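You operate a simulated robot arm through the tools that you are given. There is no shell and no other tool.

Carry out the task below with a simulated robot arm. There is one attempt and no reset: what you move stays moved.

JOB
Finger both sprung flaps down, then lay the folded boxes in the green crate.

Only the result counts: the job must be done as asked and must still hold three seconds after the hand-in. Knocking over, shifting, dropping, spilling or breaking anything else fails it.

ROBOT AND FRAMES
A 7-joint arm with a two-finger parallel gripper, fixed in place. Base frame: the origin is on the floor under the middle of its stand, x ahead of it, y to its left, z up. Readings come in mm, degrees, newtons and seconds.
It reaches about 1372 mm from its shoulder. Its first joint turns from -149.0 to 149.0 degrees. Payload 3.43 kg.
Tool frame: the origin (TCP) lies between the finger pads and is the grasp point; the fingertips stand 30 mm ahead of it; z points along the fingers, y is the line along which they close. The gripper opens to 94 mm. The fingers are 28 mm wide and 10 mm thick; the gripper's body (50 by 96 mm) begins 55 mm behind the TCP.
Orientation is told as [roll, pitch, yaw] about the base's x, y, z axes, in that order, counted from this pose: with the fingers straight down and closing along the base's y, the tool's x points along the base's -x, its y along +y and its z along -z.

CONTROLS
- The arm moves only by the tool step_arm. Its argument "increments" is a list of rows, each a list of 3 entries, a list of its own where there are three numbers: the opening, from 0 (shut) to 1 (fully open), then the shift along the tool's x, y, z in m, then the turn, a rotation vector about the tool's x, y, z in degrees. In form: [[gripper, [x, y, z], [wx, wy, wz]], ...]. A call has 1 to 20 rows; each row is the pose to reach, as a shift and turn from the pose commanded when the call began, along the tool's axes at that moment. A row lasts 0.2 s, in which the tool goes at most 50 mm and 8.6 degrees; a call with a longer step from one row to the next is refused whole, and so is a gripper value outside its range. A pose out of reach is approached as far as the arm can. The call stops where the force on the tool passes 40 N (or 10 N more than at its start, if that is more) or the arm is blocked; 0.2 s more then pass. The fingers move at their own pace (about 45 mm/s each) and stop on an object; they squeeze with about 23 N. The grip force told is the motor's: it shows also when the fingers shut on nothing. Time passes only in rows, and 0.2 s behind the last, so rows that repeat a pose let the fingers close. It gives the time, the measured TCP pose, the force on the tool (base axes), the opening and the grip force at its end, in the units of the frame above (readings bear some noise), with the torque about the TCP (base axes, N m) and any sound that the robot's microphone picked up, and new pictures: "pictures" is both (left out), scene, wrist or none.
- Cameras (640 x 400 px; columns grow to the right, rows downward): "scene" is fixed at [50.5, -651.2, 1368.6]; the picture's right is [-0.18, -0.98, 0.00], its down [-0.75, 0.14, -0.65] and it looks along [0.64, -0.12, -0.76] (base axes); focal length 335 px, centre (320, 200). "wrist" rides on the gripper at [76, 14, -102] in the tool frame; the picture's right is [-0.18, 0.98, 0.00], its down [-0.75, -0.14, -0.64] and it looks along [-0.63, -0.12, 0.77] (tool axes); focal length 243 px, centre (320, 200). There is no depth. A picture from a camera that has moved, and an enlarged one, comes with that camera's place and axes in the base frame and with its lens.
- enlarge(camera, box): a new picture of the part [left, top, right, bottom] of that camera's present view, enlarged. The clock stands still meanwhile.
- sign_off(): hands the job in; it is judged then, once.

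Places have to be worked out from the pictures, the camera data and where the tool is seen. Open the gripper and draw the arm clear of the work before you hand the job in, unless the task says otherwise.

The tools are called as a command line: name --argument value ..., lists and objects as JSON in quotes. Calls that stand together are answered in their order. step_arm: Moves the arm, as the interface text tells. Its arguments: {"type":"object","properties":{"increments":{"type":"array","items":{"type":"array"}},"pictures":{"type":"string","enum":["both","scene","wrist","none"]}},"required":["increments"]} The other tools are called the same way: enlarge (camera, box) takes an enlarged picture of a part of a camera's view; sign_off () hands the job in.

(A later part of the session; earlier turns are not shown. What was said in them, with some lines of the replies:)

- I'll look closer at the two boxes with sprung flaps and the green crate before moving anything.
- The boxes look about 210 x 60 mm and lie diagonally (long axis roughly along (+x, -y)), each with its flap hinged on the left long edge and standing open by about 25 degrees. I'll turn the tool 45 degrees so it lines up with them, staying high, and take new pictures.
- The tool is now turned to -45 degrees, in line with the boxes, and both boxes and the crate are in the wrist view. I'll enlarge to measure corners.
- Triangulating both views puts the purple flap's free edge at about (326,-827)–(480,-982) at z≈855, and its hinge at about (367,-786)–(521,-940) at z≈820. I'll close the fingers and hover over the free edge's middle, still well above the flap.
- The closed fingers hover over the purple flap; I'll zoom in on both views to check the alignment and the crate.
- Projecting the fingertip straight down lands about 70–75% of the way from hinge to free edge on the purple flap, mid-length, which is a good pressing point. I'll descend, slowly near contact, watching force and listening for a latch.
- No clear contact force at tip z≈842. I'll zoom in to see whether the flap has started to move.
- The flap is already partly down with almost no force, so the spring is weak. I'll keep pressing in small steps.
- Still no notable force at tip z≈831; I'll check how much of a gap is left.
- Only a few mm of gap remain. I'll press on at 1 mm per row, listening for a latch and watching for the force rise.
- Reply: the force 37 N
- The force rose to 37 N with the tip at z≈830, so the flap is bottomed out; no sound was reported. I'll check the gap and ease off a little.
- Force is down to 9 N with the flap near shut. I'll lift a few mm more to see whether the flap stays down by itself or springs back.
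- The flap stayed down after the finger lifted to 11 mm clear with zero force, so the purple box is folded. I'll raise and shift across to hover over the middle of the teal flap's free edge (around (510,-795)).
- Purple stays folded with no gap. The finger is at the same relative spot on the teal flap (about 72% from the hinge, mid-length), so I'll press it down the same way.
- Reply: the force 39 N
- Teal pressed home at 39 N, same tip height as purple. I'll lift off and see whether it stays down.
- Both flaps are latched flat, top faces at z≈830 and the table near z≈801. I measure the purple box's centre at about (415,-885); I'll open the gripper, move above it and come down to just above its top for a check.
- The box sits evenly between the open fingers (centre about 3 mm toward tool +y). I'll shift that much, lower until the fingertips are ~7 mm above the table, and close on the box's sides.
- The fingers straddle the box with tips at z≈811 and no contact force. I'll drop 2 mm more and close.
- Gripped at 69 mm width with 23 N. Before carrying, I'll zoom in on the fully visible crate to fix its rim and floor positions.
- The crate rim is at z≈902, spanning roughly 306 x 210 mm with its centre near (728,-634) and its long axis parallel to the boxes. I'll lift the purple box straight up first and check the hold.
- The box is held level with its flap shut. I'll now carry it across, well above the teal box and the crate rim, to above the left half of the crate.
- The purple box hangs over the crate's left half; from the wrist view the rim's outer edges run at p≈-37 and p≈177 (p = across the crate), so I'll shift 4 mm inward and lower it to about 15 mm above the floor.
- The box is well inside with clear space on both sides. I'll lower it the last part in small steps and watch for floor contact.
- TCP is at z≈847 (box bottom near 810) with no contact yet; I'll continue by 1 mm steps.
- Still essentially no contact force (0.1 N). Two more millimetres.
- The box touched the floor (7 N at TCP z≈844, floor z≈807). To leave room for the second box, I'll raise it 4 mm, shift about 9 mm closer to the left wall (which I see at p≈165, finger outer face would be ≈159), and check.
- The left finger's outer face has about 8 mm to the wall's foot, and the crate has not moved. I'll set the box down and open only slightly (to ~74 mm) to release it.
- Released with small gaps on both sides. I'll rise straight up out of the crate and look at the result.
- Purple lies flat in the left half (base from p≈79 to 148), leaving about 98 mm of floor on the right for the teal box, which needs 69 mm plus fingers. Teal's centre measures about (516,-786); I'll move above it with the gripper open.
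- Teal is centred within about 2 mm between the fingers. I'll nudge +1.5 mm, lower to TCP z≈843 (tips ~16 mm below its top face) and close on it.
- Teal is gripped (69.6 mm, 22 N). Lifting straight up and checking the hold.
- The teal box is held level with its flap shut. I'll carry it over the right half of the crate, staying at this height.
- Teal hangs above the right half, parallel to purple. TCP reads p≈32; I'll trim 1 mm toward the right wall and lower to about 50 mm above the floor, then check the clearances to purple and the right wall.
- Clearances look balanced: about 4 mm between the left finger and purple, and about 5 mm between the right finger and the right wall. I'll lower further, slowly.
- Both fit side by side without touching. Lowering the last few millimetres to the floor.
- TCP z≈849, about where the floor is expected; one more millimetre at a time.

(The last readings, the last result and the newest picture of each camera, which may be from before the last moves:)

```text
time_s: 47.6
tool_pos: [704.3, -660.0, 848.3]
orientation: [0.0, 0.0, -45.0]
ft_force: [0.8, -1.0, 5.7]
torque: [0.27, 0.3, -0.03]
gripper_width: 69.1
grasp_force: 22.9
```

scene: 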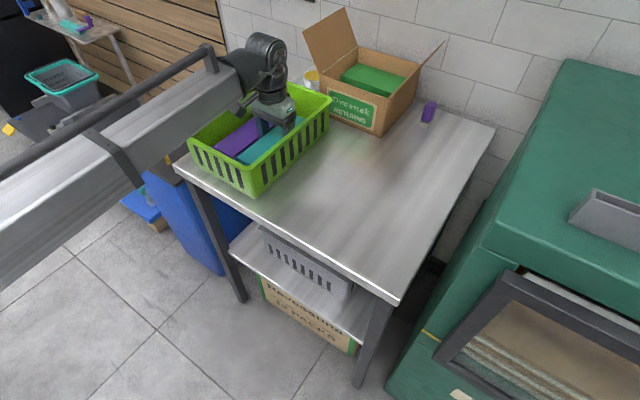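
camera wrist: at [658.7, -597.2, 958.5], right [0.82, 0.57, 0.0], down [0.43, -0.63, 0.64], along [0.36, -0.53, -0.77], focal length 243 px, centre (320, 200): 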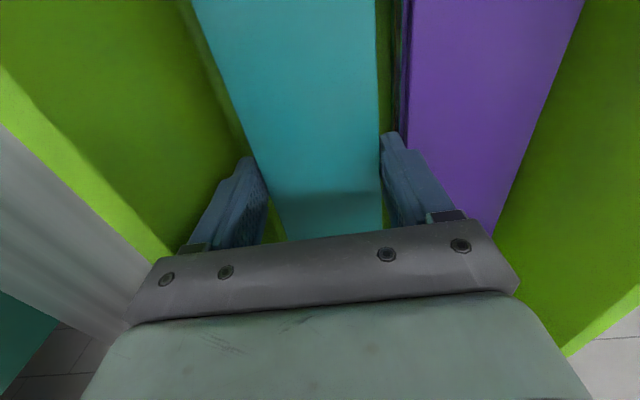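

Floor contact at 5.7 N. I'll ease 0.5 mm up and open slightly to ~73 mm to release.

step_arm --increments '[[0.4, [0, 0, -0.0005], [0, 0, 0]], [0.75, [0, 0, -0.0005], [0, 0, 0]], [0.775, [0, 0, -0.0005], [0, 0, 0]], [0.775, [0, 0, -0.0005], [0, 0, 0]]]' --pictures "both"

enlarge --camera "wrist" --box '[170, 60, 500, 260]'

enlarge --camera "scene" --box '[170, 60, 340, 190]'

```text
time_s: 48.6
tool_pos: [702.4, -658.3, 848.1]
orientation: [-0.1, 0.0, -45.0]
ft_force: [-0.4, 0.5, 0.6]
torque: [-0.01, 0.02, -0.01]
gripper_width: 72.9
grasp_force: 0.0
camera wrist: at [657.9, -596.5, 950.0], right [0.83, 0.56, 0.0], down [0.43, -0.63, 0.64], along [0.36, -0.53, -0.77], focal length 243 px, centre (320, 200)
```

scene: 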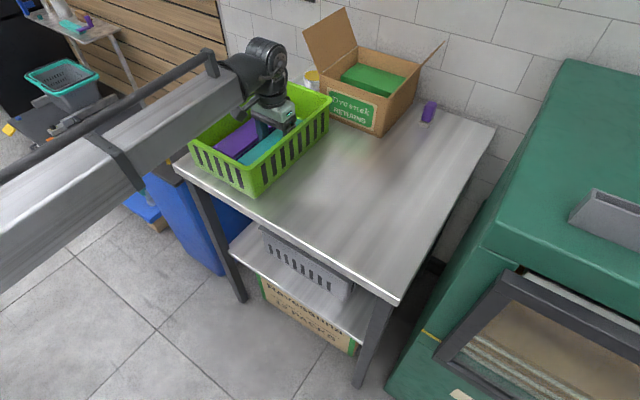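
wrist: 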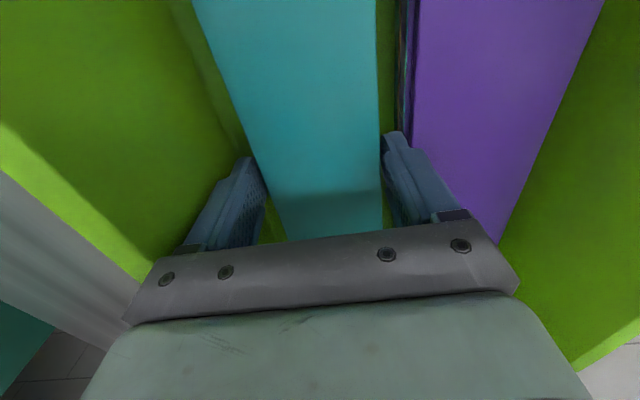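

```text
1.94 times, centred on (335, 160) of wrist
camera zoom: at [657.9, -596.5, 950.0], right [0.83, 0.56, 0.0], down [0.43, -0.63, 0.64], along [0.36, -0.53, -0.77], focal length 470 px, centre (291, 278)
```

zoom: 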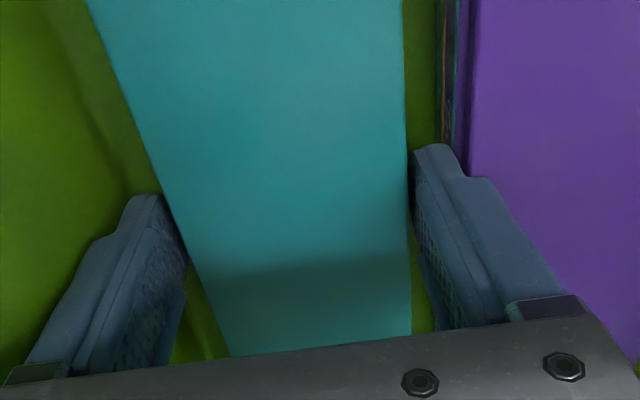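

```text
3.08 times, centred on (255, 125) of scene
camera zoom: at [50.5, -651.2, 1368.6], right [-0.18, -0.98, 0.0], down [-0.75, 0.14, -0.65], along [0.64, -0.12, -0.76], focal length 1030 px, centre (520, 431)
```

zoom: 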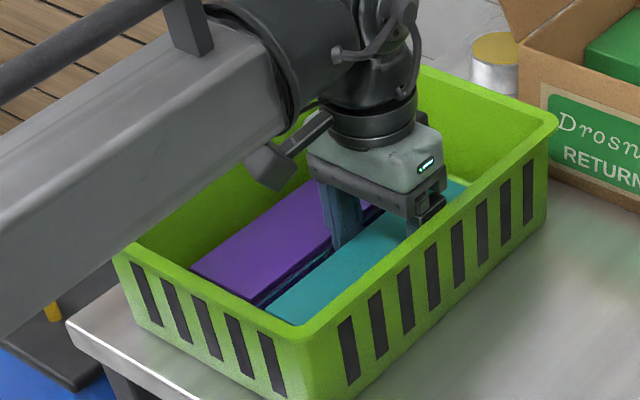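

Teal is released and lies on the floor of the crate with both finger sides free. I'll rise straight up, keeping the opening fixed until clear of the boxes.

step_arm --increments '[[0.775, [0, 0, -0.005], [0, 0, 0]], [0.775, [0, 0, -0.012], [0, 0, 0]], [0.775, [0, 0, -0.022], [0, 0, 0]], [0.775, [0, 0, -0.04], [0, 0, 0]], [0.775, [0, 0, -0.075], [0, 0, 0]], [0.775, [0, 0, -0.115], [0, 0, 0]], [1, [0, 0, -0.16], [0, 0, 0]], [1, [0, 0, -0.2], [0, 0, 0]], [1, [0, 0, -0.2], [0, 0, 0]]]' --pictures "both"

enlarge --camera "wrist" --box '[100, 0, 560, 250]'

enlarge --camera "scene" --box '[170, 60, 340, 190]'

```text
time_s: 50.6
tool_pos: [702.4, -659.8, 1047.0]
orientation: [0.0, -0.1, -45.0]
ft_force: [-0.9, 0.5, 0.2]
torque: [-0.01, -0.01, -0.03]
gripper_width: 93.9
grasp_force: 0.1
camera wrist: at [657.7, -596.0, 1151.2], right [0.83, 0.56, 0.0], down [0.43, -0.63, 0.64], along [0.36, -0.53, -0.77], focal length 243 px, centre (320, 200)
```

scene: 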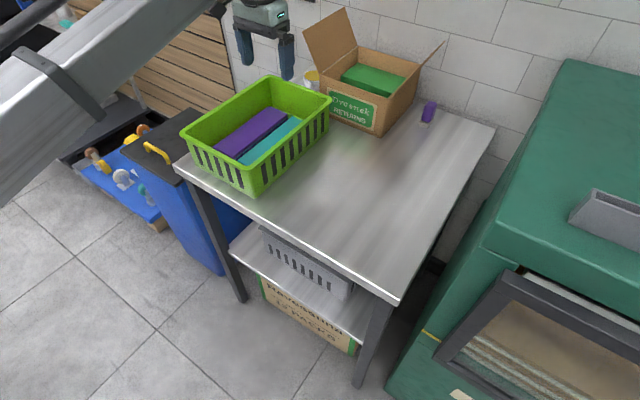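
wrist: 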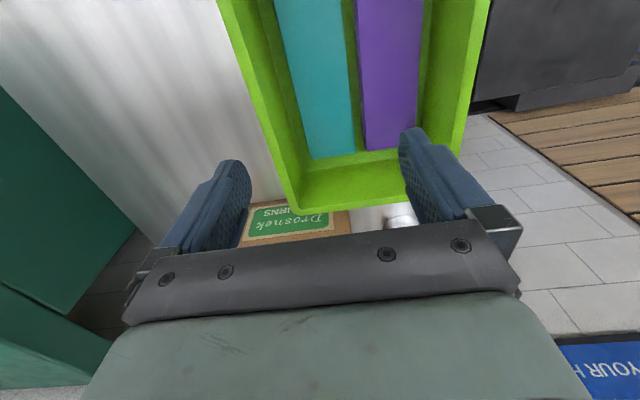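

```text
1.39 times, centred on (330, 125) of wrist
camera zoom: at [657.7, -596.0, 1151.2], right [0.83, 0.56, 0.0], down [0.43, -0.63, 0.64], along [0.36, -0.53, -0.77], focal length 338 px, centre (306, 304)
```

zoom: 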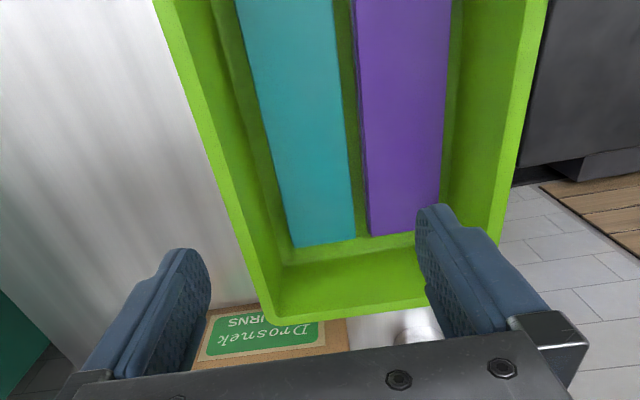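

```text
3.08 times, centred on (255, 125) of scene
camera zoom: at [50.5, -651.2, 1368.6], right [-0.18, -0.98, 0.0], down [-0.75, 0.14, -0.65], along [0.64, -0.12, -0.76], focal length 1030 px, centre (520, 431)
```

zoom: 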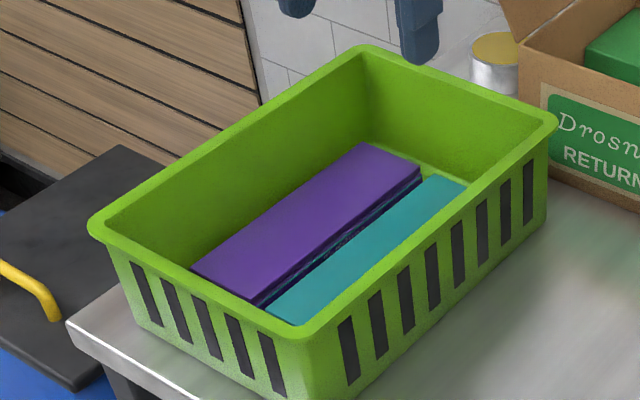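

Both folded boxes lie flat, side by side on the crate's floor with flaps shut; crate and surroundings look unmoved. I'll draw the arm back clear of the crate and take a last look.

step_arm --increments '[[1, [0, 0, -0.04], [0, 0, 0]], [1, [0.024, -0.032, -0.05], [0, 0, 0]], [1, [0.048, -0.064, -0.05], [0, 0, 0]], [1, [0.072, -0.096, -0.05], [0, 0, 0]], [1, [0.096, -0.128, -0.05], [0, 0, 0]], [1, [0.12, -0.16, -0.05], [0, 0, 0]], [1, [0.144, -0.192, -0.05], [0, 0, 0]], [1, [0.168, -0.224, -0.05], [0, 0, 0]], [1, [0.192, -0.256, -0.05], [0, 0, 0]], [1, [0.21, -0.28, -0.05], [0, 0, 0]], [1, [0.21, -0.28, -0.05], [0, 0, 0]], [1, [0.21, -0.28, -0.05], [0, 0, 0]]]' --pictures "both"

enlarge --camera "wrist" --box '[400, 0, 640, 260]'

enlarge --camera "scene" --box '[170, 60, 340, 190]'

```text
time_s: 53.2
tool_pos: [355.9, -710.6, 1098.6]
orientation: [0.0, 0.1, -45.1]
ft_force: [0.8, -0.4, -0.7]
torque: [0.0, -0.02, 0.01]
gripper_width: 94.0
grasp_force: 0.0
camera wrist: at [310.6, -647.6, 1200.3], right [0.82, 0.57, 0.0], down [0.43, -0.63, 0.64], along [0.36, -0.53, -0.77], focal length 243 px, centre (320, 200)
```

scene: 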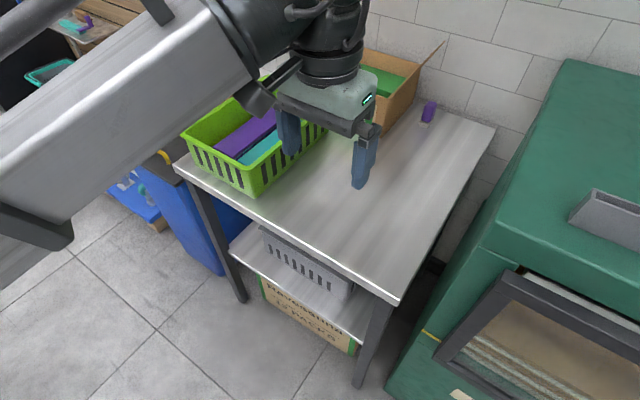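
wrist: 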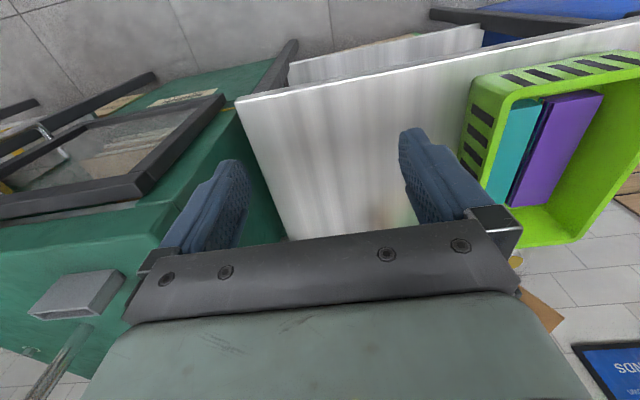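

```text
1.54 times, centred on (520, 130) of wrist
camera zoom: at [310.6, -647.6, 1200.3], right [0.82, 0.57, 0.0], down [0.43, -0.63, 0.64], along [0.36, -0.53, -0.77], focal length 373 px, centre (12, 308)
```

zoom: 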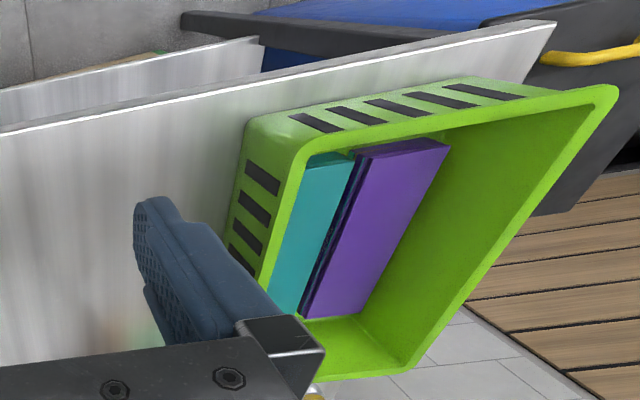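

```text
3.08 times, centred on (255, 125) of scene
camera zoom: at [50.5, -651.2, 1368.6], right [-0.18, -0.98, 0.0], down [-0.75, 0.14, -0.65], along [0.64, -0.12, -0.76], focal length 1030 px, centre (520, 431)
```

zoom: 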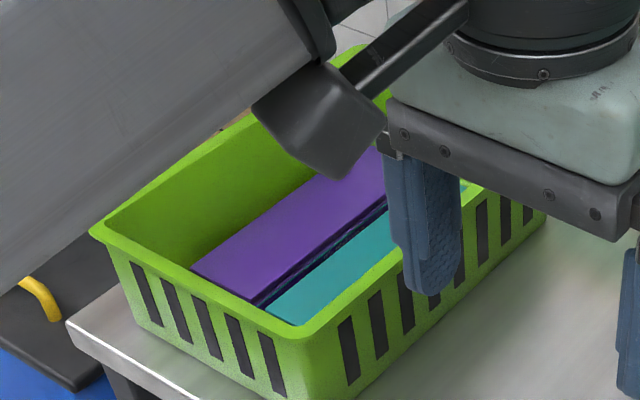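

The arm is clear and open. Both boxes are flat in the green crate with flaps closed, and the crate, carton and other items sit where they were, so I hand the job in.

sign_off

```text
The job is handed in.
```

I pressed both sprung flaps down and laid the two folded boxes flat, side by side, on the floor of the green crate. Both flaps stayed shut after I let go, and they were still shut in the last pictures.

The crate, the cardboard box and the other items on the table looked unmoved in the last pictures. I drew the arm back clear of the crate with the gripper open before handing in. The hand-in reply gave no verdict.
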